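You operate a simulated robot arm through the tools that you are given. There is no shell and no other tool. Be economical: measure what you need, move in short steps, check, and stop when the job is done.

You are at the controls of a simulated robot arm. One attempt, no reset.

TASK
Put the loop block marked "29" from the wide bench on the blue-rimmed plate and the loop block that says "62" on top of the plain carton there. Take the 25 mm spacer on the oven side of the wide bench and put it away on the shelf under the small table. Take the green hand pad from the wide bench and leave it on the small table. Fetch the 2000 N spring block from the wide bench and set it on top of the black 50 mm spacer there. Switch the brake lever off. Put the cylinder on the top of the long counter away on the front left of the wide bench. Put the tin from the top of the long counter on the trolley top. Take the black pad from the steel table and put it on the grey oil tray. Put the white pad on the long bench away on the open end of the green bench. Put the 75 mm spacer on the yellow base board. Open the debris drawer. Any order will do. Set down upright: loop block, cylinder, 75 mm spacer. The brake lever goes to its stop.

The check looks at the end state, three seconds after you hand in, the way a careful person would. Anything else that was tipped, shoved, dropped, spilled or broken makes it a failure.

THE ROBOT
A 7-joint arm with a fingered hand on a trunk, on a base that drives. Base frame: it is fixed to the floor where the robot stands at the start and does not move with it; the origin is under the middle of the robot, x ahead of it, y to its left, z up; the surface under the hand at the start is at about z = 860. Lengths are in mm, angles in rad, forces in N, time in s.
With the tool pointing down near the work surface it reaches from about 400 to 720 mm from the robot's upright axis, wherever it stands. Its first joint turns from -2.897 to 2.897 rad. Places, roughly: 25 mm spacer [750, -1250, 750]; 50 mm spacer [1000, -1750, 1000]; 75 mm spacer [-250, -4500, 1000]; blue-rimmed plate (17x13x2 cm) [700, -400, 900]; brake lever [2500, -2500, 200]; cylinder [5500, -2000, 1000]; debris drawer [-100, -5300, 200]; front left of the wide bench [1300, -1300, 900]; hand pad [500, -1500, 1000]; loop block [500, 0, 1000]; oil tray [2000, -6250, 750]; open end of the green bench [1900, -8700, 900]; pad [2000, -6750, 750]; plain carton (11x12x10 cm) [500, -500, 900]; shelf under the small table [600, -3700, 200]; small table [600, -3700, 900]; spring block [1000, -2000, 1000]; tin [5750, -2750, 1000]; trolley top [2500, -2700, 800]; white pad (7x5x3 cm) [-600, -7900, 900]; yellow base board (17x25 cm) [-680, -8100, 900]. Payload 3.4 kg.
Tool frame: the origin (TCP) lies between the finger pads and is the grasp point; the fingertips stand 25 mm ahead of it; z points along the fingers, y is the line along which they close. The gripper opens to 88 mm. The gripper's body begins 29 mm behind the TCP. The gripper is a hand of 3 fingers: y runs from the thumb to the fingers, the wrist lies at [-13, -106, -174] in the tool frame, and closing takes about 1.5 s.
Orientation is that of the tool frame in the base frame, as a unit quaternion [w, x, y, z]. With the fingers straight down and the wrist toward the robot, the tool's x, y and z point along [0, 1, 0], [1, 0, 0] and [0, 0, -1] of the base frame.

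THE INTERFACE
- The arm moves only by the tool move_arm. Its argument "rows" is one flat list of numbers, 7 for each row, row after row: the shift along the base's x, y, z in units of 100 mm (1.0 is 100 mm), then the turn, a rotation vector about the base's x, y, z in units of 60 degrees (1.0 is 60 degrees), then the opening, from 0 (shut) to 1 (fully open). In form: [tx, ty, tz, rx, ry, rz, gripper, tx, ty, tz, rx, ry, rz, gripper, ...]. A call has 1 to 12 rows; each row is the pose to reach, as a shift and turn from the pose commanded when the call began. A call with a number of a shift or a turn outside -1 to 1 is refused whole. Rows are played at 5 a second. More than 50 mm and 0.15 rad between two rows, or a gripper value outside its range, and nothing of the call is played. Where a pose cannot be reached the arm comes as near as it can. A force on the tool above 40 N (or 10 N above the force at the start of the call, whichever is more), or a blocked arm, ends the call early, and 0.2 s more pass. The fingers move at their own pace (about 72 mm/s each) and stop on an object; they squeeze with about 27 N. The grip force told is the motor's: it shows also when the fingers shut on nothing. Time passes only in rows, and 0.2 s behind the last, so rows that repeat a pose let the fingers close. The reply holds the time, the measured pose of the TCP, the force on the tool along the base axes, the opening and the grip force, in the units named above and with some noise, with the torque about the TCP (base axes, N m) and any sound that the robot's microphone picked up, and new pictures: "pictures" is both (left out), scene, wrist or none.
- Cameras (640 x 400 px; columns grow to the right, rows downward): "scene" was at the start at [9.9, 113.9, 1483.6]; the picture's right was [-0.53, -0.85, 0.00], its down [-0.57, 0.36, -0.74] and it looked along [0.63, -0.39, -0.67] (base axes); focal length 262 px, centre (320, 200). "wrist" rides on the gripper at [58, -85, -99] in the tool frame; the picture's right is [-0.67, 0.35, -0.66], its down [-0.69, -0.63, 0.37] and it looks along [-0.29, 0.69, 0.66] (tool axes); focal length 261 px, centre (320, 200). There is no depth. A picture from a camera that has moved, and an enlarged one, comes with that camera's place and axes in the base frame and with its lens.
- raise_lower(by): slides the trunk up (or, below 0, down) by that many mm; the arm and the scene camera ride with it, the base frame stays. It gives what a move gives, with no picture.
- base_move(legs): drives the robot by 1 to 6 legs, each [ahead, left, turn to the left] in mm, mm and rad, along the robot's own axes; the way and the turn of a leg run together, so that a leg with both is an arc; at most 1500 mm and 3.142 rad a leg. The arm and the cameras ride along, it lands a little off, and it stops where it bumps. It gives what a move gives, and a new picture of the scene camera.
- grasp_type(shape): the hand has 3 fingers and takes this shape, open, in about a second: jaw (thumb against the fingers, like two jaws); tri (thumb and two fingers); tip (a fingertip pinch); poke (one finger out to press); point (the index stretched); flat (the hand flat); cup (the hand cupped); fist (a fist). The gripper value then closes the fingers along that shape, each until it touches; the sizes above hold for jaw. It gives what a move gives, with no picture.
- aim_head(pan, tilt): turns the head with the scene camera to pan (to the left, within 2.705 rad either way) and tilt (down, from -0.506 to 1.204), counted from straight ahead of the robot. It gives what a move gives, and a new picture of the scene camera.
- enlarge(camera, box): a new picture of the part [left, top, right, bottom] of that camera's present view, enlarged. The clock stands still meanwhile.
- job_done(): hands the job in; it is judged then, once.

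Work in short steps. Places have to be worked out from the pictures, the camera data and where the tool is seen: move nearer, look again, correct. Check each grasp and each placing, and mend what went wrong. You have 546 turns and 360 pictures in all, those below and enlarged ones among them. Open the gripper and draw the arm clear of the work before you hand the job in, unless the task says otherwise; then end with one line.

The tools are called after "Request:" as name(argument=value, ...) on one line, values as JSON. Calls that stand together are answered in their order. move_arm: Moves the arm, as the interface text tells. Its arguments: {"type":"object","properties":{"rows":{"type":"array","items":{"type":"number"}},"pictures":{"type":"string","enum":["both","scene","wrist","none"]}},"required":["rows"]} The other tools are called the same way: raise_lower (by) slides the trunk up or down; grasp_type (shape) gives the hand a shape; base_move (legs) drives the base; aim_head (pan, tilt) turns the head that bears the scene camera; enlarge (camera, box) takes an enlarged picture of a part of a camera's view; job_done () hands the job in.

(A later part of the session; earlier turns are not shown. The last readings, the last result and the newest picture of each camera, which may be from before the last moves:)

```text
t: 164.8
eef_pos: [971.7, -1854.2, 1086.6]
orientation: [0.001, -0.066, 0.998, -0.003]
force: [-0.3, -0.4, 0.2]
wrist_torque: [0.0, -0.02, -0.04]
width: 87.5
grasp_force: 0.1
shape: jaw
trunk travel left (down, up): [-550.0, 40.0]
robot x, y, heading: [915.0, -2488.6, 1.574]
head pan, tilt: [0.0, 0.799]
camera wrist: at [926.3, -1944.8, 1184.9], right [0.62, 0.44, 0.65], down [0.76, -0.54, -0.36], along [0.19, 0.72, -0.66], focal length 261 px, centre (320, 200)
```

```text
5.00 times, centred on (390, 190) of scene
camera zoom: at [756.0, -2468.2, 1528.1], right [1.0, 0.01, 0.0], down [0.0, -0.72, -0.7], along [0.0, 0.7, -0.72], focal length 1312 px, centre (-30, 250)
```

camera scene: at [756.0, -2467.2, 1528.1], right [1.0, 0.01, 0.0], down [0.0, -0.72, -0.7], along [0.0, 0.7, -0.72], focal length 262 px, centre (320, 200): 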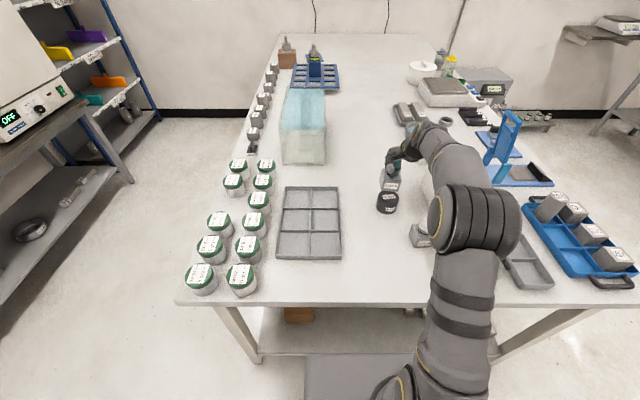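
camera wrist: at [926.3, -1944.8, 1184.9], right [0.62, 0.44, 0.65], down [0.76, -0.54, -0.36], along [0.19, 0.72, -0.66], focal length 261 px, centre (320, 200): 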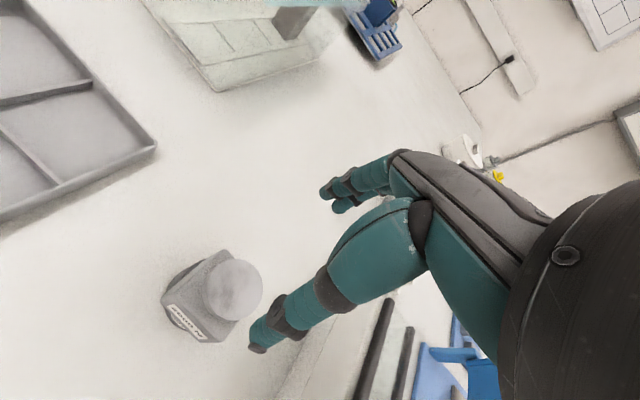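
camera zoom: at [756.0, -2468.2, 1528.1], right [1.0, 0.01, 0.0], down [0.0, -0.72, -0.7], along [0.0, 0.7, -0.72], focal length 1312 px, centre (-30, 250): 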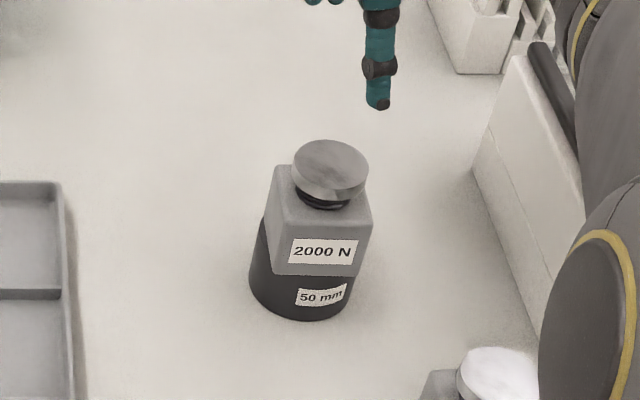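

Stable. Now to the trolley brake lever: back off, turn, and drive toward it.

Request:
base_move(legs=[[-260, 0, 0], [0, 0, -1.574], [450, 0, 0]])

Request:
aim_head(pan=0.2, tilt=0.6)

```text
t: 172.8
eef_pos: [2002.8, -2805.5, 1086.4]
orientation: [-0.001, 0.661, 0.75, -0.001]
force: [0.2, 0.2, 0.3]
wrist_torque: [-0.05, -0.01, 0.01]
width: 87.7
grasp_force: 0.1
shape: jaw
trunk travel left (down, up): [-550.0, 40.0]
robot x, y, heading: [1371.8, -2750.5, 0.005]
head pan, tilt: [0.0, 0.799]
camera scene: at [1387.7, -2586.6, 1528.1], right [0.0, -1.0, 0.0], down [-0.72, 0.0, -0.7], along [0.7, 0.0, -0.72], focal length 262 px, centre (320, 200)
```

scene: 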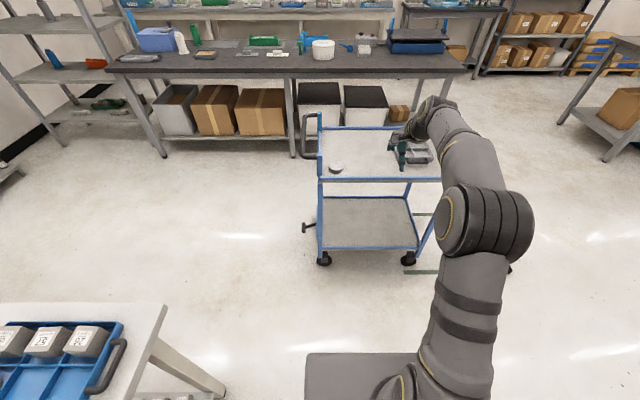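

```text
t: 173.6
eef_pos: [2001.9, -2805.3, 1086.9]
orientation: [-0.002, 0.662, 0.75, -0.002]
force: [0.5, 0.7, -0.1]
wrist_torque: [0.0, 0.0, -0.02]
width: 87.8
grasp_force: 0.0
shape: jaw
trunk travel left (down, up): [-550.0, 40.0]
robot x, y, heading: [1371.9, -2743.8, 0.003]
head pan, tilt: [0.201, 0.6]
camera scene: at [1393.2, -2569.1, 1545.0], right [0.2, -0.98, 0.0], down [-0.55, -0.11, -0.82], along [0.81, 0.16, -0.57], focal length 262 px, centre (320, 200)
```

scene: 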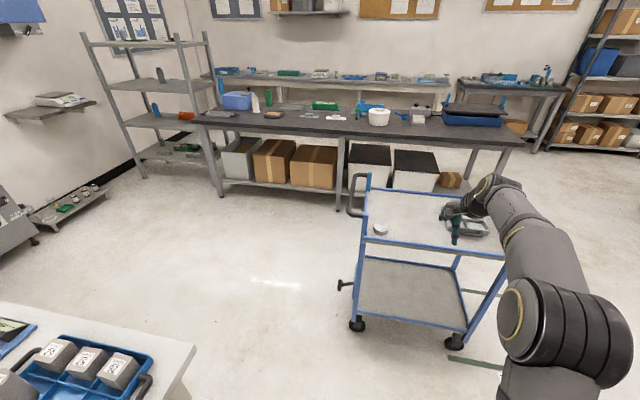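

Request:
enlarge(camera="scene", box=[320, 250, 480, 350])

Request:
enlarge(camera="scene", box=[340, 160, 510, 280])

```text
4.00 times, centred on (400, 300) of scene
camera zoom: at [1393.2, -2569.1, 1545.0], right [0.2, -0.98, 0.0], down [-0.55, -0.11, -0.82], along [0.81, 0.16, -0.57], focal length 1049 px, centre (0, -200)
```

zoom: 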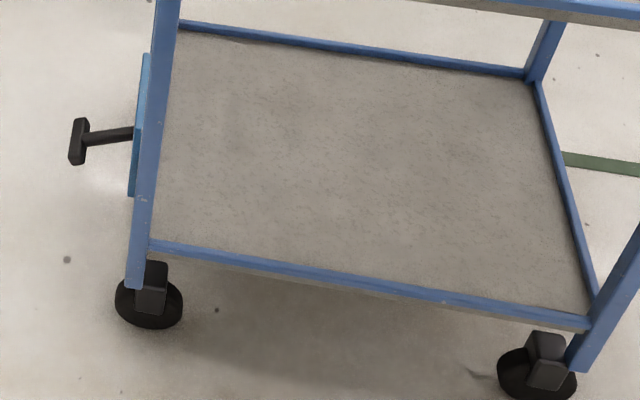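

```text
3.33 times, centred on (425, 220) of scene
camera zoom: at [1393.2, -2569.1, 1545.0], right [0.2, -0.98, 0.0], down [-0.55, -0.11, -0.82], along [0.81, 0.16, -0.57], focal length 874 px, centre (-30, 133)
```

zoom: 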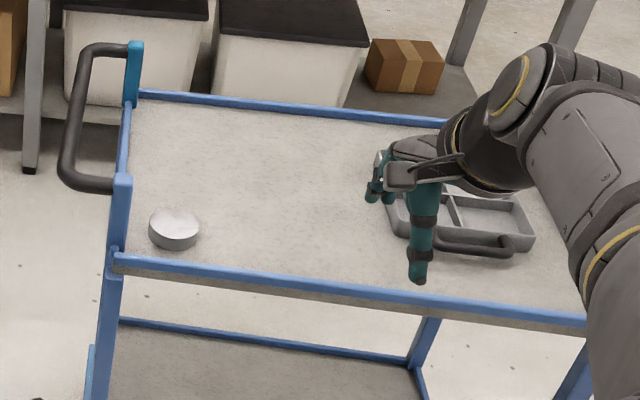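

The lever is a T-handle on a plate on the trolley's +y end near (2420,-2490,~230). Drive round to that side and face it.

Request:
base_move(legs=[[430, 0, 0], [0, 900, 0], [600, 0, 0], [0, 0, -1.574]])

Request:
aim_head(pan=0.1, tilt=0.8)

```text
t: 178.7
eef_pos: [2446.4, -2301.9, 1086.2]
orientation: [-0.002, 0.595, 0.804, -0.002]
force: [-0.1, 0.3, -0.1]
wrist_torque: [-0.01, -0.02, 0.01]
width: 87.9
grasp_force: 0.0
shape: jaw
trunk travel left (down, up): [-550.0, 40.0]
robot x, y, heading: [1809.5, -2348.4, 0.169]
head pan, tilt: [0.201, 0.6]
stopped in leg 2: the robot was blocked; the commanded pose is now the measured one
camera scene: at [1807.3, -2174.4, 1545.2], right [0.37, -0.93, 0.0], down [-0.53, -0.2, -0.83], along [0.77, 0.3, -0.56], focal length 262 px, centre (320, 200)
```

scene: 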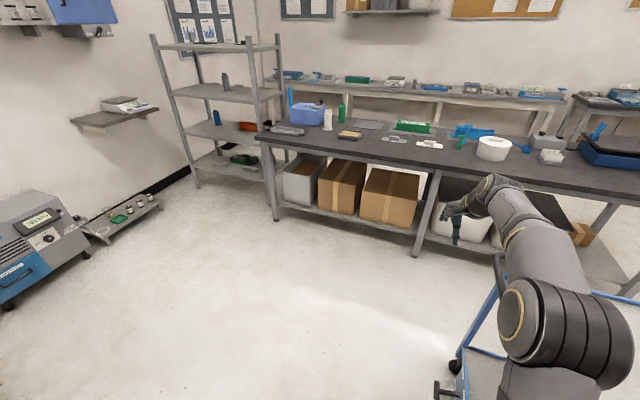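

```text
t: 179.4
eef_pos: [2448.0, -2303.6, 1087.0]
orientation: [-0.002, 0.594, 0.804, -0.001]
force: [0.2, -0.6, 0.1]
wrist_torque: [0.0, 0.02, 0.01]
width: 87.8
grasp_force: 0.0
shape: jaw
trunk travel left (down, up): [-550.0, 40.0]
robot x, y, heading: [1812.1, -2349.1, 0.171]
head pan, tilt: [0.099, 0.799]
camera scene: at [1802.7, -2185.2, 1528.5], right [0.27, -0.96, 0.0], down [-0.69, -0.19, -0.7], along [0.67, 0.19, -0.72], focal length 262 px, centre (320, 200)
```

scene: 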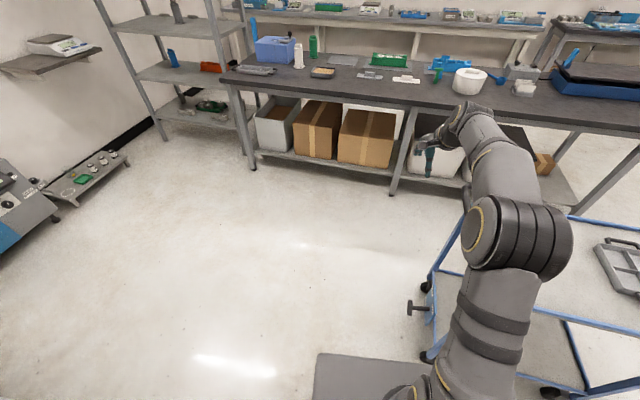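

The base bumped the bench's corner. Check that bench items are undisturbed.

Request:
aim_head(pan=2.3, tilt=0.6)

```text
t: 181.5
eef_pos: [2448.0, -2303.4, 1086.8]
orientation: [-0.001, 0.594, 0.804, -0.001]
force: [-0.6, 0.7, -0.2]
wrist_torque: [0.0, 0.01, -0.01]
width: 88.0
grasp_force: 0.0
shape: jaw
trunk travel left (down, up): [-550.0, 40.0]
robot x, y, heading: [1813.4, -2351.8, 0.169]
head pan, tilt: [2.3, 0.6]
camera scene: at [1655.6, -2152.3, 1545.6], right [0.62, 0.78, 0.0], down [0.44, -0.35, -0.83], along [-0.65, 0.51, -0.56], focal length 262 px, centre (320, 200)
```

scene: 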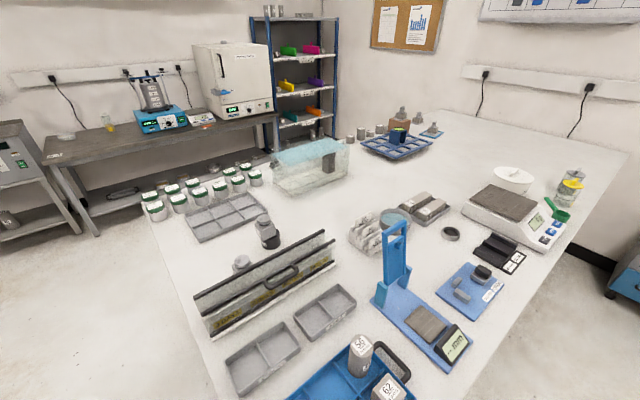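

Everything there is intact (bench edge is at x≈1626). Free the base a bit, straighten, and look at the lever from here.

Request:
base_move(legs=[[0, -110, 0], [0, 0, -0.17]])

Request:
aim_head(pan=0.0, tilt=0.9)

```text
t: 183.4
eef_pos: [2465.8, -2516.1, 1086.8]
orientation: [-0.002, 0.66, 0.751, -0.001]
force: [0.0, -0.1, 0.2]
wrist_torque: [-0.05, -0.02, 0.0]
width: 88.0
grasp_force: 0.1
shape: jaw
trunk travel left (down, up): [-550.0, 40.0]
robot x, y, heading: [1829.2, -2452.7, 0.007]
head pan, tilt: [2.3, 0.6]
camera scene: at [1709.8, -2233.9, 1545.1], right [0.74, 0.67, 0.0], down [0.38, -0.42, -0.83], along [-0.55, 0.61, -0.56], focal length 262 px, centre (320, 200)
```

scene: 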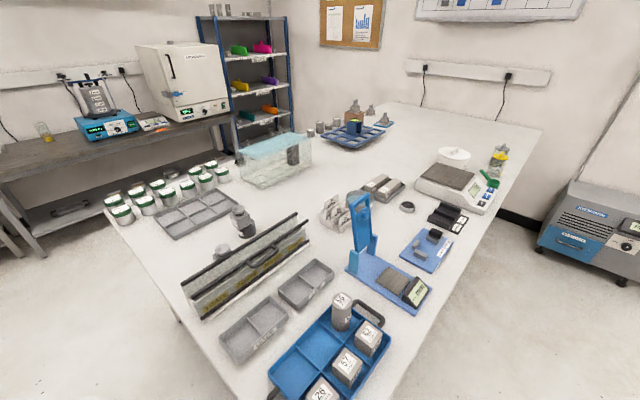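

```text
t: 185.5
eef_pos: [2464.9, -2516.7, 1087.6]
orientation: [-0.002, 0.66, 0.752, -0.002]
force: [-0.6, -0.2, 0.5]
wrist_torque: [0.02, 0.0, 0.01]
width: 87.6
grasp_force: 0.0
shape: jaw
trunk travel left (down, up): [-550.0, 40.0]
robot x, y, heading: [1823.7, -2458.6, 0.001]
head pan, tilt: [0.0, 0.901]
camera scene: at [1844.4, -2299.0, 1520.2], right [0.0, -1.0, 0.0], down [-0.78, 0.0, -0.62], along [0.62, 0.0, -0.78], focal length 262 px, centre (320, 200)
```

scene: 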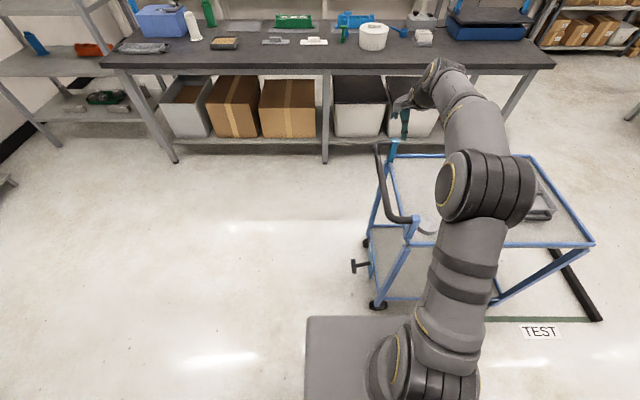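

The lever T is at ≈(2420,-2478,230). Swing the hand left, clear of the trolley, before lowering the trunk.

Request:
move_arm(rows=[-0.3, 0.33, 0, 0, 0, 0, 0.5, -0.6, 0.66, 0, 0, 0, 0, 0.5, -0.95, 1, 0, 0, 0, 0, 0.5], pictures="none")

Request:
move_arm(rows=[-0.3, 0.33, 0, 0, 0, 0, 0.5, -0.6, 0.66, 0, 0, 0, 0, 0.5, -0.8, 1, 0, 0, 0, 0, 0.5], pictures="none")

Request:
move_arm(rows=[0, 0.3, 0, 0, 0, 0, 0.5, 0, 0.6, 0, 0, 0, 0, 0.5], pictures="none")

Request:
raise_lower(by=-400)

Request:
aim_head(pan=-0.3, tilt=0.9)

```text
t: 186.3
eef_pos: [2369.6, -2415.5, 1087.2]
orientation: [-0.001, 0.661, 0.751, -0.003]
force: [-0.1, 0.2, 0.9]
wrist_torque: [-0.01, 0.0, 0.0]
width: 44.2
grasp_force: 0.0
shape: jaw
trunk travel left (down, up): [-550.0, 40.0]
robot x, y, heading: [1830.1, -2455.8, 0.005]
head pan, tilt: [0.0, 0.901]
```

```text
t: 187.1
eef_pos: [2290.2, -2315.6, 1086.5]
orientation: [-0.001, 0.661, 0.75, -0.001]
force: [0.7, -0.1, -0.5]
wrist_torque: [-0.01, 0.0, -0.02]
width: 44.2
grasp_force: 0.1
shape: jaw
trunk travel left (down, up): [-550.0, 40.0]
robot x, y, heading: [1828.0, -2459.4, 0.001]
head pan, tilt: [0.0, 0.901]
```

```text
t: 187.7
eef_pos: [2289.3, -2255.9, 1086.7]
orientation: [0.0, 0.661, 0.751, -0.001]
force: [-0.8, 1.0, 0.0]
wrist_torque: [-0.01, -0.01, -0.01]
width: 44.5
grasp_force: 0.1
shape: jaw
trunk travel left (down, up): [-550.0, 40.0]
robot x, y, heading: [1831.7, -2456.9, -0.002]
head pan, tilt: [0.0, 0.901]
```

```text
t: 191.5
eef_pos: [2289.6, -2256.3, 686.5]
orientation: [-0.001, 0.66, 0.751, -0.002]
force: [-0.6, 0.2, -0.9]
wrist_torque: [0.01, 0.04, 0.02]
width: 44.4
grasp_force: 0.1
shape: jaw
trunk travel left (down, up): [-150.0, 440.0]
robot x, y, heading: [1832.1, -2456.4, 0.003]
head pan, tilt: [0.0, 0.901]
```

```text
t: 192.3
eef_pos: [2290.2, -2256.8, 685.9]
orientation: [-0.001, 0.66, 0.751, -0.002]
force: [0.9, -0.2, -0.3]
wrist_torque: [-0.01, 0.0, 0.01]
width: 44.5
grasp_force: 0.0
shape: jaw
trunk travel left (down, up): [-150.0, 440.0]
robot x, y, heading: [1828.3, -2459.3, 0.004]
head pan, tilt: [-0.3, 0.901]
camera scene: at [1841.1, -2321.3, 1120.2], right [-0.29, -0.96, 0.0], down [-0.75, 0.23, -0.62], along [0.59, -0.18, -0.78], focal length 262 px, centre (320, 200)
```

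scene: 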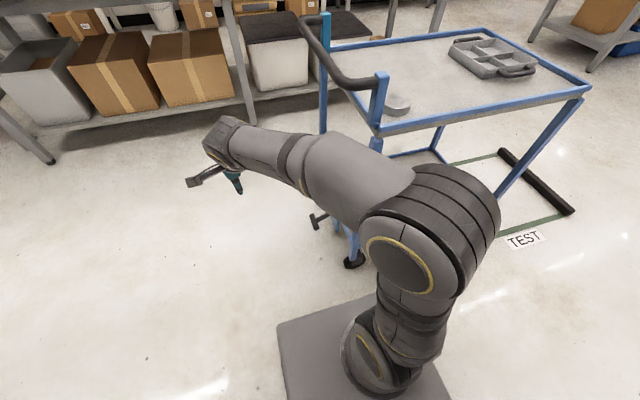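

Rotate the hand to face -y so the wrist camera can look at the lever's plate.

Request:
move_arm(rows=[0.1, 0, 0, 0, 0, -0.13, 0.5, 0.2, 0, -0.1, 0, 0, -0.26, 0.5, 0.3, 0, -0.2, 0, 0, -0.39, 0.5, 0.4, 0, -0.3, 0, 0, -0.52, 0.5, 0.5, 0, -0.4, 0, 0, -0.65, 0.5, 0.6, 0, -0.5, 0, 0, -0.78, 0.5], pictures="none")

Request:
move_arm(rows=[0.1, 0, 0, 0, 0, -0.13, 0.5, 0.2, 0, -0.1, 0, 0, -0.26, 0.5, 0.3, 0, -0.2, 0, 0, -0.39, 0.5, 0.4, 0, -0.3, 0, 0, -0.52, 0.5, 0.5, 0, -0.4, 0, 0, -0.65, 0.5], pictures="both")

```text
t: 193.7
eef_pos: [2349.8, -2256.7, 635.9]
orientation: [-0.001, 0.905, 0.426, -0.001]
force: [-0.5, 0.3, -0.3]
wrist_torque: [0.01, 0.0, -0.01]
width: 44.5
grasp_force: 0.0
shape: jaw
trunk travel left (down, up): [-150.0, 440.0]
robot x, y, heading: [1831.8, -2455.7, 0.001]
head pan, tilt: [-0.3, 0.901]
```

```text
t: 194.9
eef_pos: [2400.0, -2256.7, 595.9]
orientation: [-0.001, 0.995, 0.1, 0.0]
force: [0.1, 0.4, 0.4]
wrist_torque: [-0.01, -0.03, -0.02]
width: 44.4
grasp_force: 0.1
shape: jaw
trunk travel left (down, up): [-150.0, 440.0]
robot x, y, heading: [1832.6, -2457.0, 0.006]
head pan, tilt: [-0.3, 0.901]
camera scene: at [1840.8, -2321.4, 1120.3], right [-0.29, -0.96, 0.0], down [-0.75, 0.23, -0.62], along [0.59, -0.18, -0.78], focal length 262 px, centre (320, 200)
camera wrist: at [2440.2, -2162.0, 694.0], right [-0.59, -0.48, 0.66], down [-0.8, 0.48, -0.36], along [-0.14, -0.73, -0.66], focal length 261 px, centre (320, 200)
```

scene: 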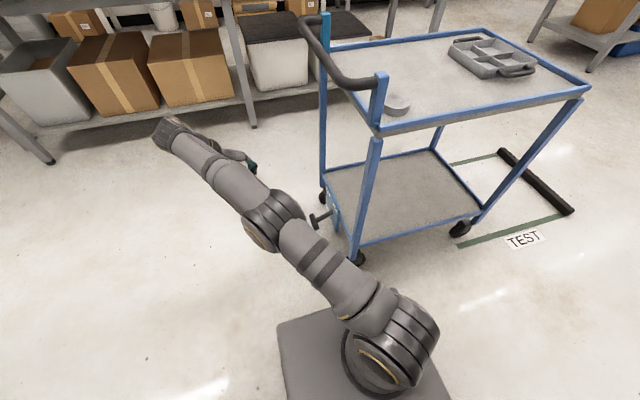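
wrist: 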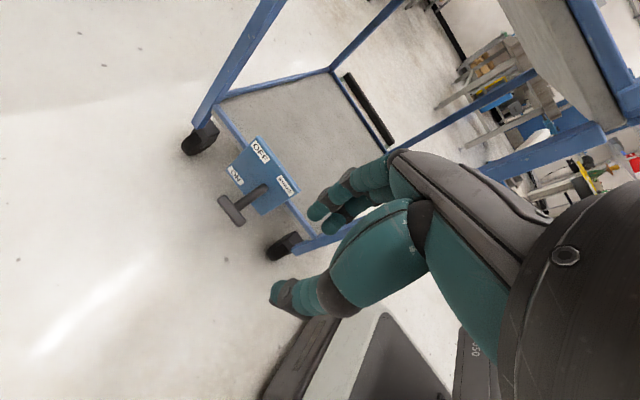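

Request:
enlarge(camera="wrist", box=[180, 110, 340, 250])

Request:
enlarge(camera="scene", box=[290, 170, 390, 270])

```text
2.86 times, centred on (260, 180) of wrist
camera zoom: at [2440.2, -2162.0, 694.0], right [-0.59, -0.48, 0.66], down [-0.8, 0.48, -0.36], along [-0.14, -0.73, -0.66], focal length 745 px, centre (491, 257)
```

zoom: 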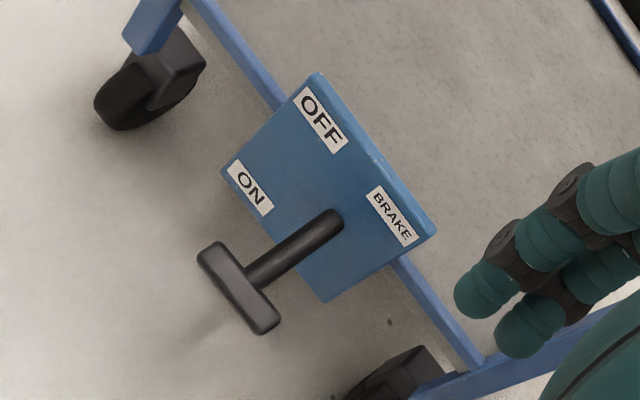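

```text
4.00 times, centred on (340, 220) of scene
camera zoom: at [1840.8, -2321.4, 1120.3], right [-0.29, -0.96, 0.0], down [-0.75, 0.23, -0.62], along [0.59, -0.18, -0.78], focal length 1049 px, centre (240, 120)
```

zoom: 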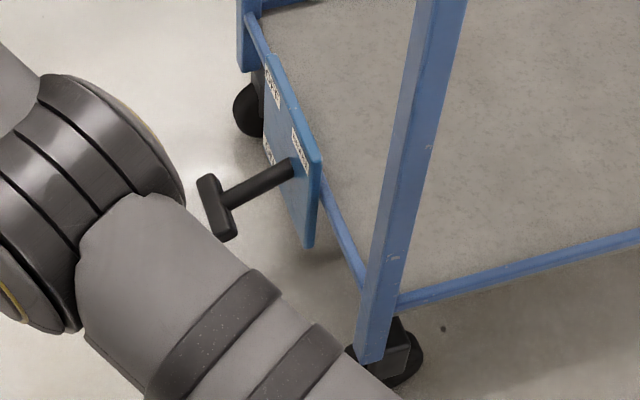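

The lever points down (ON, T at (2454,-2480,171)); OFF is up. I'll push it up from below, from the trolley's +y side. First restore the hand, raise, and reposition.

Request:
raise_lower(by=400)

Request:
move_arm(rows=[-0.15, 0, 0.1, 0, 0, 0.13, 0, -0.3, 0, 0.2, 0, 0, 0.26, 0, -0.45, 0, 0.3, 0, 0, 0.39, 0, -0.6, 0, 0.4, 0, 0, 0.52, 0, -0.75, 0, 0.5, 0, 0, 0.65, 0, -0.9, 0, 0.6, 0, 0, 0.78, 0], pictures="none")

Request:
move_arm(rows=[0, -0.2, 0.1, 0, 0, 0.13, 0, 0, -0.4, 0.2, 0, 0, 0.26, 0, 0, -0.6, 0.3, 0, 0, 0.39, 0, -0.1, -0.8, 0.4, 0, 0, 0.52, 0, -0.2, -1, 0.4, 0, 0, 0.6, 0], pictures="none")

Request:
base_move(legs=[[-20, -110, 0], [0, 0, -1.571]])

```text
t: 198.8
eef_pos: [2400.1, -2256.4, 996.4]
orientation: [-0.002, 0.995, 0.101, -0.001]
force: [0.4, 0.3, -0.2]
wrist_torque: [-0.01, -0.01, 0.02]
width: 44.5
grasp_force: 0.1
shape: jaw
trunk travel left (down, up): [-550.0, 40.0]
robot x, y, heading: [1831.7, -2458.5, -0.003]
head pan, tilt: [-0.3, 0.901]
```

```text
t: 200.2
eef_pos: [2308.2, -2256.2, 1055.1]
orientation: [-0.001, 0.872, 0.489, -0.002]
force: [-0.3, -0.1, 0.0]
wrist_torque: [0.0, 0.03, 0.01]
width: 0.0
grasp_force: 27.4
shape: jaw
trunk travel left (down, up): [-550.0, 40.0]
robot x, y, heading: [1827.4, -2460.0, 0.005]
head pan, tilt: [-0.3, 0.901]
```

```text
t: 201.4
eef_pos: [2290.0, -2357.5, 1096.1]
orientation: [-0.001, 0.679, 0.734, -0.001]
force: [0.0, -0.2, -0.4]
wrist_torque: [-0.01, 0.03, -0.03]
width: 0.3
grasp_force: 27.1
shape: jaw
trunk travel left (down, up): [-550.0, 40.0]
robot x, y, heading: [1831.8, -2455.3, 0.004]
head pan, tilt: [-0.3, 0.901]
```

```text
t: 206.4
eef_pos: [1909.7, -3028.1, 1096.0]
orientation: [-0.002, 0.999, 0.036, 0.001]
force: [-0.5, -0.1, 0.8]
wrist_torque: [0.0, -0.03, -0.03]
width: 0.0
grasp_force: 26.8
shape: jaw
trunk travel left (down, up): [-550.0, 40.0]
robot x, y, heading: [1814.4, -2565.8, -1.57]
head pan, tilt: [-0.3, 0.901]
camera scene: at [1945.9, -2579.9, 1520.2], right [-0.96, 0.3, 0.0], down [0.23, 0.75, -0.62], along [-0.18, -0.59, -0.78], focal length 262 px, centre (320, 200)
```

scene: 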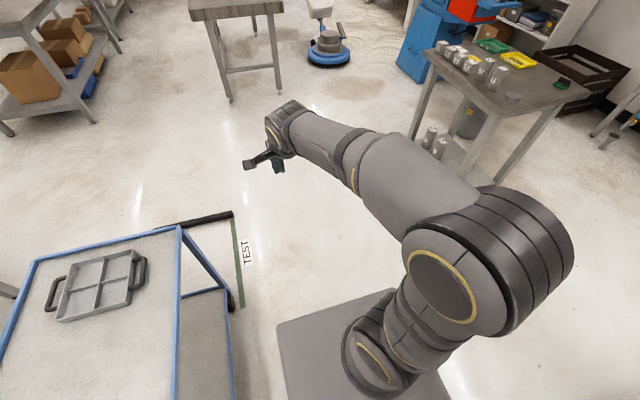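

Request:
base_move(legs=[[0, 125, 0], [-720, 0, 0], [0, 515, 0]])

Request:
aim_head(pan=0.3, tilt=0.9)

```text
t: 213.8
eef_pos: [2553.6, -2305.9, 1096.6]
orientation: [-0.002, 0.999, 0.038, -0.001]
force: [0.6, -0.9, 0.1]
wrist_torque: [-0.01, 0.0, 0.02]
width: 0.0
grasp_force: 26.8
shape: jaw
trunk travel left (down, up): [-550.0, 40.0]
robot x, y, heading: [2454.4, -1847.3, -1.572]
head pan, tilt: [-0.3, 0.901]
camera scene: at [2587.9, -1857.2, 1520.2], right [-0.96, 0.29, 0.0], down [0.23, 0.75, -0.62], along [-0.18, -0.59, -0.78], focal length 262 px, centre (320, 200)
```

scene: 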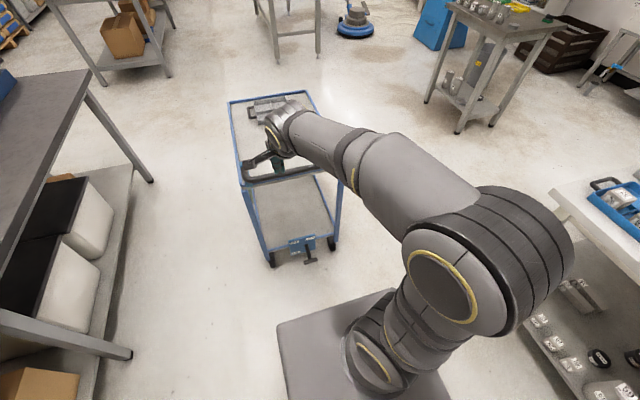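

```text
t: 214.8
eef_pos: [2551.9, -2305.6, 1096.9]
orientation: [-0.003, 0.999, 0.037, 0.0]
force: [-0.2, 0.6, 0.1]
wrist_torque: [0.01, -0.03, 0.01]
width: 0.1
grasp_force: 27.7
shape: jaw
trunk travel left (down, up): [-550.0, 40.0]
robot x, y, heading: [2451.6, -1849.9, -1.565]
head pan, tilt: [0.3, 0.901]
camera scene: at [2632.0, -1857.1, 1520.2], right [-0.95, -0.3, 0.0], down [-0.23, 0.75, -0.62], along [0.18, -0.59, -0.78], focal length 262 px, centre (320, 200)
```

scene: 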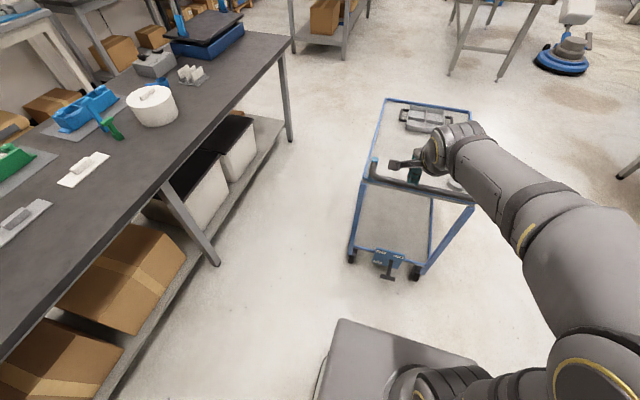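

Lower the trunk and pitch the closed hand forward-down 45°, aligned with the lever (x≈2452).

Request:
raise_lower(by=-400)

Request:
raise_lower(by=-150)

Request:
move_arm(rows=[-0.2, 0, -0.15, -0.12, 0, 0, 0, -0.4, 0, -0.3, -0.25, 0, 0, 0, -0.6, -0.1, -0.45, -0.38, 0, 0, 0, -0.8, -0.2, -0.6, -0.5, 0, 0, 0, -0.99, -0.3, -0.8, -0.62, 0, 0, 0, -0.99, -0.4, -1.0, -0.75, 0, 0, 0], pictures="none")

Request:
move_arm(rows=[0, 0, -0.4, 0, 0, 0, 0, 0, 0, -0.8, 0, 0, 0, 0, 0, 0, -1.0, 0, 0, 0, 0], pictures="both")

```text
t: 218.6
eef_pos: [2552.5, -2305.7, 695.7]
orientation: [-0.002, 0.999, 0.039, -0.001]
force: [0.5, -0.6, 0.0]
wrist_torque: [0.0, 0.02, -0.03]
width: 0.2
grasp_force: 27.1
shape: jaw
trunk travel left (down, up): [-150.0, 440.0]
robot x, y, heading: [2455.2, -1848.7, -1.568]
head pan, tilt: [0.3, 0.901]
```

```text
t: 220.4
eef_pos: [2553.1, -2306.2, 546.5]
orientation: [-0.003, 0.999, 0.037, -0.001]
force: [0.1, 0.0, 1.1]
wrist_torque: [-0.02, 0.0, 0.03]
width: 0.0
grasp_force: 26.9
shape: jaw
trunk travel left (down, up): [0.0, 590.0]
robot x, y, heading: [2454.7, -1844.1, -1.567]
head pan, tilt: [0.3, 0.901]
```

```text
t: 221.8
eef_pos: [2453.6, -2345.9, 445.0]
orientation: [0.38, 0.924, 0.033, -0.015]
force: [-0.3, -0.2, 0.4]
wrist_torque: [-0.02, 0.02, 0.01]
width: 0.0
grasp_force: 27.4
shape: jaw
trunk travel left (down, up): [0.0, 590.0]
robot x, y, heading: [2452.5, -1844.0, -1.568]
head pan, tilt: [0.3, 0.901]
```

```text
t: 222.6
eef_pos: [2454.6, -2345.4, 345.9]
orientation: [0.38, 0.924, 0.035, -0.015]
force: [-0.5, -0.7, -0.7]
wrist_torque: [0.04, -0.01, 0.0]
width: 0.0
grasp_force: 27.0
shape: jaw
trunk travel left (down, up): [0.0, 590.0]
robot x, y, heading: [2454.0, -1844.3, -1.57]
head pan, tilt: [0.3, 0.901]
camera scene: at [2632.0, -1857.1, 970.3], right [-0.95, -0.3, 0.0], down [-0.23, 0.75, -0.62], along [0.19, -0.59, -0.78], focal length 262 px, centre (320, 200)
camera wrist: at [2506.5, -2212.1, 351.9], right [-0.64, 0.18, 0.75], down [-0.73, 0.15, -0.66], along [-0.23, -0.97, 0.03], focal length 261 px, centre (320, 200)
```

scene: 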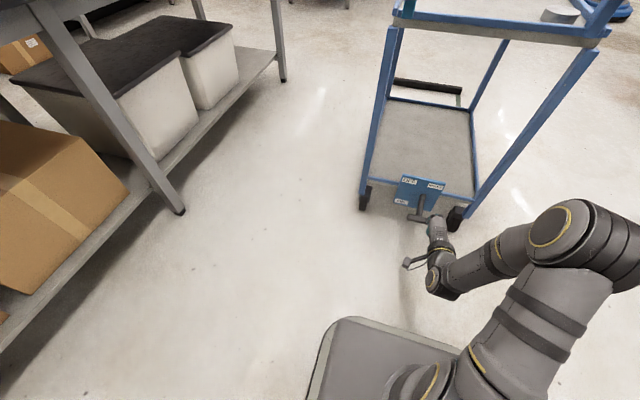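
wrist: 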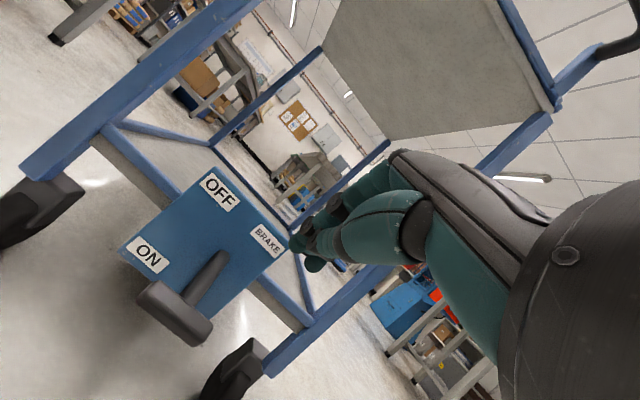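

T confirmed at (2454,-2480,171). Better: pitch the open hand nearly horizontal so thumb goes under and fingers over the T, then lift.

Request:
move_arm(rows=[0, 0, -0.2, -0.11, 0, 0, 1, 0, 0, -0.4, -0.23, 0, 0, 1, 0, 0, -0.6, -0.35, 0, 0, 1, 0, 0, -0.9, -0.45, 0, 0, 1], pictures="none")

Request:
move_arm(rows=[0, 0, -0.4, 0, 0, 0, 1, 0, 0, -0.84, 0, 0, 0, 1], pictures="both")

```text
t: 223.6
eef_pos: [2453.2, -2344.8, 256.3]
orientation: [0.587, 0.809, 0.031, -0.021]
force: [-0.6, -0.3, 1.0]
wrist_torque: [0.0, 0.02, 0.03]
width: 87.7
grasp_force: 0.3
shape: jaw
trunk travel left (down, up): [0.0, 590.0]
robot x, y, heading: [2449.6, -1845.8, -1.571]
head pan, tilt: [0.3, 0.901]
```

```text
t: 224.2
eef_pos: [2453.3, -2345.9, 171.7]
orientation: [0.586, 0.809, 0.03, -0.023]
force: [0.0, -0.3, 0.7]
wrist_torque: [0.01, 0.0, 0.0]
width: 87.8
grasp_force: 0.1
shape: jaw
trunk travel left (down, up): [0.0, 590.0]
robot x, y, heading: [2451.0, -1846.5, -1.567]
head pan, tilt: [0.3, 0.901]
camera scene: at [2632.0, -1857.1, 970.3], right [-0.95, -0.3, 0.0], down [-0.23, 0.75, -0.62], along [0.19, -0.59, -0.78], focal length 262 px, centre (320, 200)
camera wrist: at [2505.6, -2224.2, 116.3], right [-0.64, 0.5, 0.58], down [-0.73, -0.17, -0.66], along [-0.23, -0.85, 0.47], focal length 261 px, centre (320, 200)
```

scene: 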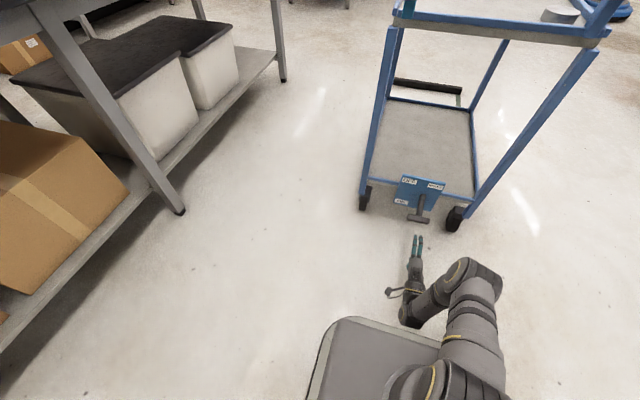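
wrist: 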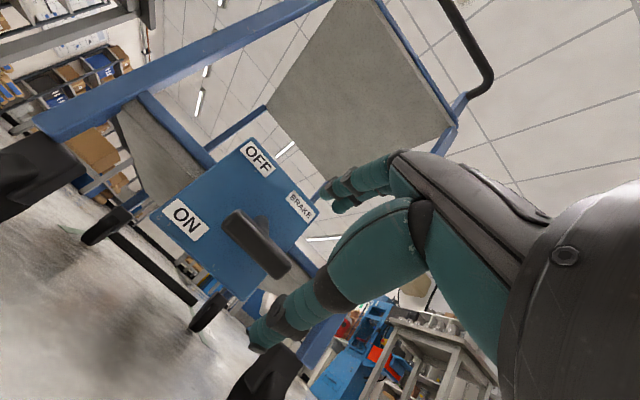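

Request:
move_arm(rows=[0, -0.35, 0, 0, 0, 0, 1, 0, -0.7, 0, 0, 0, 0, 1, 0, -1.0, 0, 0, 0, 0, 1], pictures="none")

Request:
move_arm(rows=[0.02, -0.28, 0, 0, 0, 0, 1], pictures="both")

```text
t: 225.0
eef_pos: [2453.5, -2446.1, 172.2]
orientation: [0.585, 0.81, 0.03, -0.023]
force: [0.1, 0.6, 0.4]
wrist_torque: [0.0, 0.01, 0.0]
width: 87.6
grasp_force: 0.0
shape: jaw
trunk travel left (down, up): [0.0, 590.0]
robot x, y, heading: [2459.0, -1844.8, -1.566]
head pan, tilt: [0.3, 0.901]
```

```text
t: 225.4
eef_pos: [2456.1, -2474.4, 172.1]
orientation: [0.585, 0.81, 0.03, -0.022]
force: [-0.3, -1.0, -0.1]
wrist_torque: [0.0, -0.01, -0.01]
width: 87.3
grasp_force: 0.1
shape: jaw
trunk travel left (down, up): [0.0, 590.0]
robot x, y, heading: [2451.4, -1842.9, -1.57]
head pan, tilt: [0.3, 0.901]
camera scene: at [2632.0, -1857.1, 970.3], right [-0.95, -0.3, 0.0], down [-0.23, 0.75, -0.62], along [0.19, -0.59, -0.78], focal length 262 px, centre (320, 200)
camera wrist: at [2508.6, -2352.2, 116.9], right [-0.64, 0.5, 0.58], down [-0.73, -0.17, -0.66], along [-0.23, -0.85, 0.47], focal length 261 px, centre (320, 200)
```

scene: 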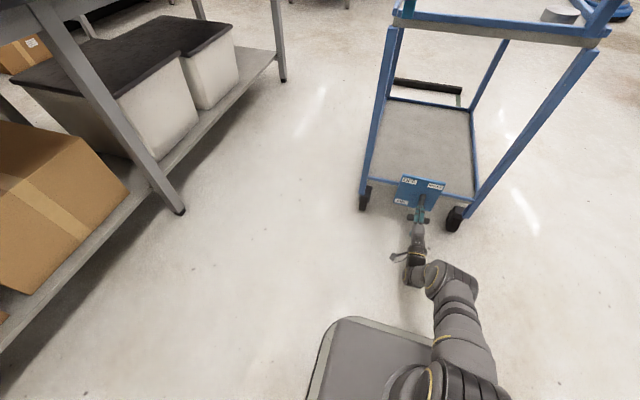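
wrist: 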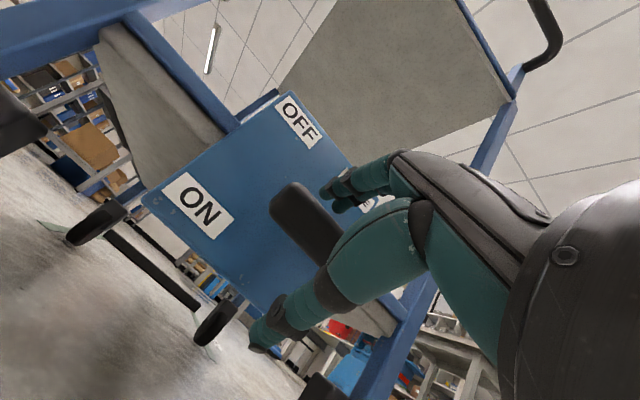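

T is inside the jaw. Partly close and lift.

Request:
move_arm(rows=[0, 0, 0, 0, 0, 0, 0.4, 0, 0, 0, 0, 0, 0, 0.4, 0, 0, 0, 0, 0, 0, 0.4, 0, 0.03, 0.2, 0, 0, 0, 0.4, 0, 0.05, 0.4, 0, 0, 0, 0.4, 0, 0.06, 0.6, 0, 0, 0, 0.4, 0, 0.05, 0.75, 0, 0, 0, 0.4, 0, 0.03, 0.85, 0, 0, 0, 0.4, 0, 0.02, 0.93, 0, 0, 0, 0.4, 0, 0, 1, 0, 0, 0, 0.4], pictures="both")

```text
t: 227.6
eef_pos: [2456.5, -2474.0, 270.0]
orientation: [0.584, 0.811, 0.031, -0.022]
force: [-0.1, 2.0, -4.3]
wrist_torque: [0.07, 0.0, -0.03]
width: 38.7
grasp_force: 0.1
shape: jaw
trunk travel left (down, up): [0.0, 590.0]
robot x, y, heading: [2456.7, -1845.4, -1.57]
head pan, tilt: [0.3, 0.901]
camera scene: at [2632.0, -1857.4, 970.1], right [-0.95, -0.3, 0.0], down [-0.23, 0.75, -0.62], along [0.19, -0.59, -0.78], focal length 262 px, centre (320, 200)
camera wrist: at [2508.3, -2351.1, 216.1], right [-0.64, 0.5, 0.58], down [-0.73, -0.16, -0.66], along [-0.23, -0.85, 0.47], focal length 261 px, centre (320, 200)
```

scene: 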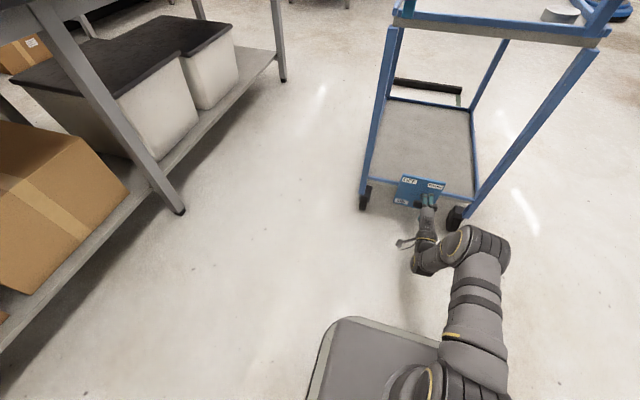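
wrist: 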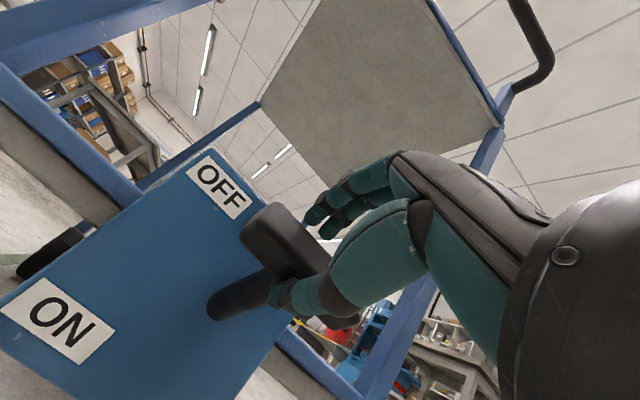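

Lever follows up; continue until the stop is felt.

Request:
move_arm(rows=[0, -0.05, 0.08, 0, 0, 0, 0.4, 0, -0.1, 0.16, 0, 0, 0, 0.4, 0, -0.15, 0.24, 0, 0, 0, 0.4, 0, -0.2, 0.32, 0, 0, 0, 0.4], pictures="wrist")

```text
t: 228.7
eef_pos: [2455.3, -2491.5, 293.7]
orientation: [0.575, 0.817, 0.032, -0.022]
force: [0.1, -1.0, -28.2]
wrist_torque: [-0.07, -0.07, 0.03]
width: 54.4
grasp_force: 0.2
shape: jaw
trunk travel left (down, up): [0.0, 590.0]
robot x, y, heading: [2453.5, -1845.3, -1.568]
head pan, tilt: [0.3, 0.901]
stopped in row 4: the force on the tool passed its limit at 42 N (the readings are from after the stop); the commanded pose is now the measured one
camera wrist: at [2507.6, -2367.7, 241.3], right [-0.64, 0.48, 0.6], down [-0.73, -0.15, -0.66], along [-0.23, -0.86, 0.45], focal length 261 px, centre (320, 200)
```

wrist: 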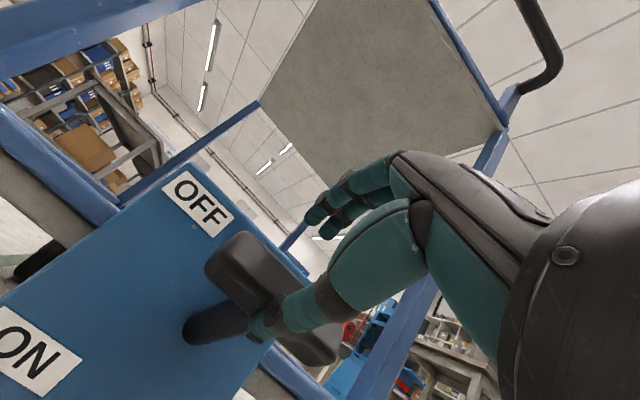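

Stop reached at 42 N. Ease, open and retreat straight back.

Request:
move_arm(rows=[0, 0, -0.05, 0, 0, 0, 1, 0, 0, -0.05, 0, 0, 0, 1, 0, 0, -0.05, 0, 0, 0, 1, 0, 0.3, -0.05, 0, 0, 0, 1, 0, 0.7, -0.05, 0, 0, 0, 1, 0, 1.0, -0.05, 0, 0, 0, 1], pictures="wrist")

```text
t: 230.1
eef_pos: [2457.4, -2391.6, 295.1]
orientation: [0.582, 0.813, 0.03, -0.024]
force: [-0.2, 0.4, 0.3]
wrist_torque: [0.03, 0.0, -0.04]
width: 87.7
grasp_force: 0.1
shape: jaw
trunk travel left (down, up): [0.0, 590.0]
robot x, y, heading: [2453.3, -1845.8, -1.571]
head pan, tilt: [0.3, 0.901]
camera wrist: at [2508.8, -2269.1, 241.6], right [-0.64, 0.49, 0.59], down [-0.73, -0.16, -0.66], along [-0.23, -0.86, 0.46], focal length 261 px, centre (320, 200)
```

wrist: 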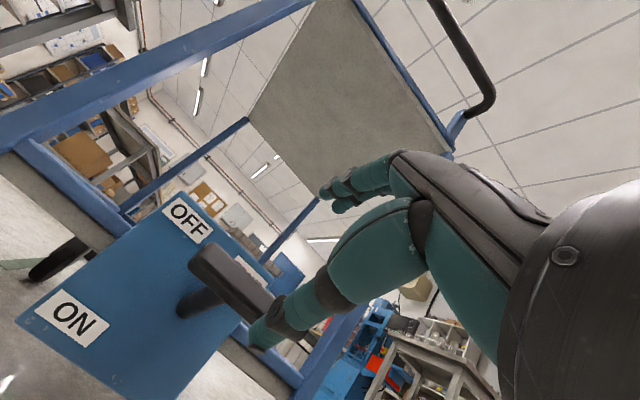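

Request:
enlarge(camera="scene", box=[360, 150, 500, 260])

Request:
enlarge(camera="wrist", box=[20, 170, 320, 380])

```text
3.64 times, centred on (430, 205) of scene
camera zoom: at [2632.0, -1857.1, 970.2], right [-0.95, -0.3, 0.0], down [-0.23, 0.75, -0.62], along [0.19, -0.59, -0.78], focal length 954 px, centre (-80, 182)
```

zoom: 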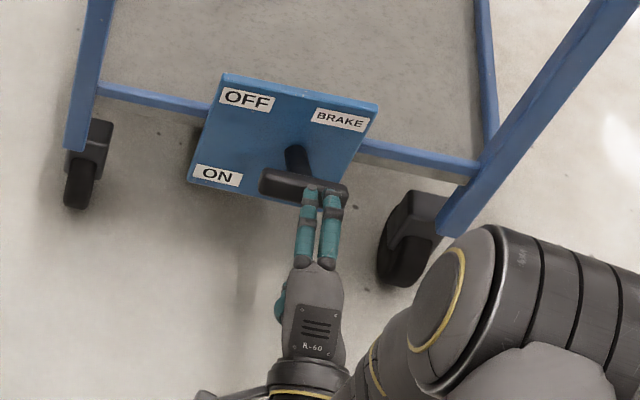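

```text
1.90 times, centred on (170, 275) of wrist
camera zoom: at [2508.8, -2269.1, 241.6], right [-0.64, 0.49, 0.59], down [-0.73, -0.16, -0.66], along [-0.23, -0.86, 0.46], focal length 496 px, centre (606, 57)
```

zoom: 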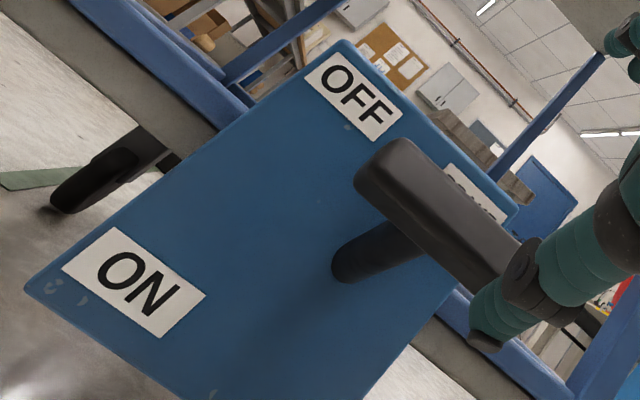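

The lever stays at its OFF stop. Retreat, restore the hand orientation, raise the trunk.

Request:
move_arm(rows=[0, 0.3, 0.2, 0.13, 0, 0, 1, 0, 0.4, 0.4, 0.26, 0, 0, 1, 0, 0.5, 0.6, 0.39, 0, 0, 1, 0, 0.5, 0.8, 0.52, 0, 0, 1, 0, 0.5, 1, 0.65, 0, 0, 1, 0, 0.5, 1, 0.78, 0, 0, 1, 0, 0.5, 1, 0.91, 0, 0, 1, 0, 0.5, 1, 1, 0, 0, 1], pictures="none")

Request:
move_arm(rows=[0, 0, 0.4, 0.1, 0, 0, 1, 0, 0, 0.8, 0.19, 0, 0, 1], pictures="none")

Request:
raise_lower(by=400)

Request:
raise_lower(by=150)

Request:
aim_head(pan=1.4, tilt=0.35)

```text
t: 231.9
eef_pos: [2454.9, -2341.8, 394.5]
orientation: [0.095, 0.995, 0.037, -0.005]
force: [-0.1, -0.3, 0.0]
wrist_torque: [-0.01, 0.0, 0.03]
width: 87.9
grasp_force: 0.0
shape: jaw
trunk travel left (down, up): [0.0, 590.0]
robot x, y, heading: [2451.1, -1846.1, -1.564]
head pan, tilt: [0.3, 0.901]
```

```text
t: 232.5
eef_pos: [2457.0, -2342.6, 474.7]
orientation: [-0.003, 0.999, 0.038, -0.001]
force: [0.1, 1.2, 0.9]
wrist_torque: [-0.03, 0.03, -0.02]
width: 88.2
grasp_force: 0.1
shape: jaw
trunk travel left (down, up): [0.0, 590.0]
robot x, y, heading: [2449.4, -1846.9, -1.573]
head pan, tilt: [0.3, 0.901]
```

```text
t: 236.3
eef_pos: [2456.8, -2341.8, 875.1]
orientation: [-0.001, 0.999, 0.038, -0.001]
force: [-0.9, 0.2, 0.2]
wrist_torque: [-0.02, -0.02, -0.02]
width: 87.9
grasp_force: 0.0
shape: jaw
trunk travel left (down, up): [-400.0, 190.0]
robot x, y, heading: [2452.5, -1845.7, -1.568]
head pan, tilt: [0.3, 0.901]
```

```text
t: 238.0
eef_pos: [2456.1, -2342.4, 1024.8]
orientation: [-0.001, 0.999, 0.038, -0.001]
force: [-0.3, 0.3, 0.9]
wrist_torque: [0.01, -0.01, 0.01]
width: 87.6
grasp_force: 0.1
shape: jaw
trunk travel left (down, up): [-550.0, 40.0]
robot x, y, heading: [2450.7, -1844.6, -1.567]
head pan, tilt: [0.3, 0.901]
```

```text
t: 239.4
eef_pos: [2455.7, -2342.6, 1025.4]
orientation: [-0.002, 0.999, 0.039, -0.001]
force: [0.6, -0.1, -0.5]
wrist_torque: [0.0, 0.01, 0.0]
width: 87.9
grasp_force: 0.1
shape: jaw
trunk travel left (down, up): [-550.0, 40.0]
robot x, y, heading: [2452.1, -1846.4, -1.565]
head pan, tilt: [1.4, 0.351]
camera scene: at [2701.3, -1800.7, 1567.8], right [-0.17, -0.99, 0.0], down [-0.34, 0.06, -0.94], along [0.93, -0.16, -0.34], focal length 262 px, centre (320, 200)
```

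scene: 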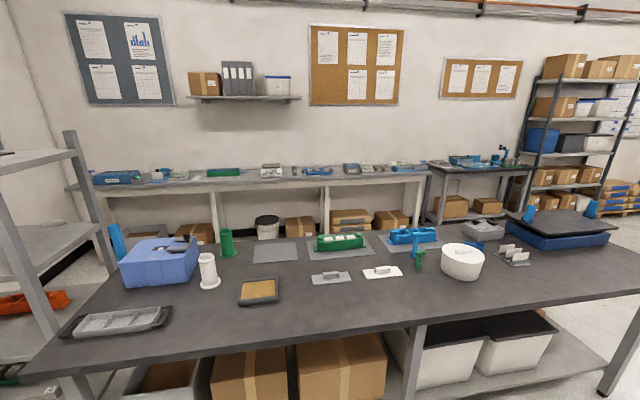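

Request:
enlarge(camera="scene", box=[60, 140, 340, 260])

Request:
enlarge(camera="scene", box=[280, 130, 560, 260])

```text
2.29 times, centred on (200, 200) of scene
camera zoom: at [2701.3, -1800.7, 1567.8], right [-0.17, -0.99, 0.0], down [-0.34, 0.06, -0.94], along [0.93, -0.16, -0.34], focal length 600 px, centre (594, 200)
```

zoom: 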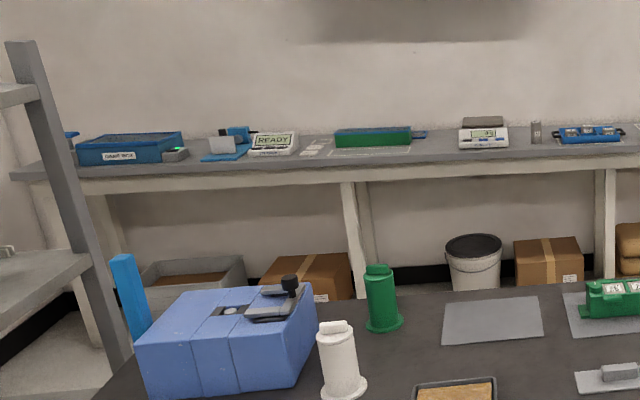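

```text
2.29 times, centred on (420, 195) of scene
camera zoom: at [2701.3, -1800.7, 1567.8], right [-0.17, -0.99, 0.0], down [-0.34, 0.06, -0.94], along [0.93, -0.16, -0.34], focal length 600 px, centre (91, 211)
```

zoom: 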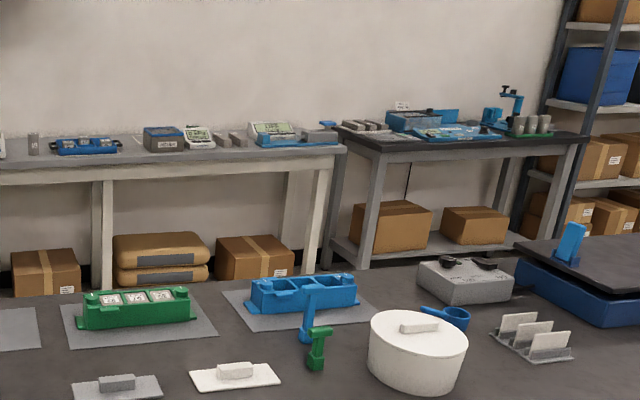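

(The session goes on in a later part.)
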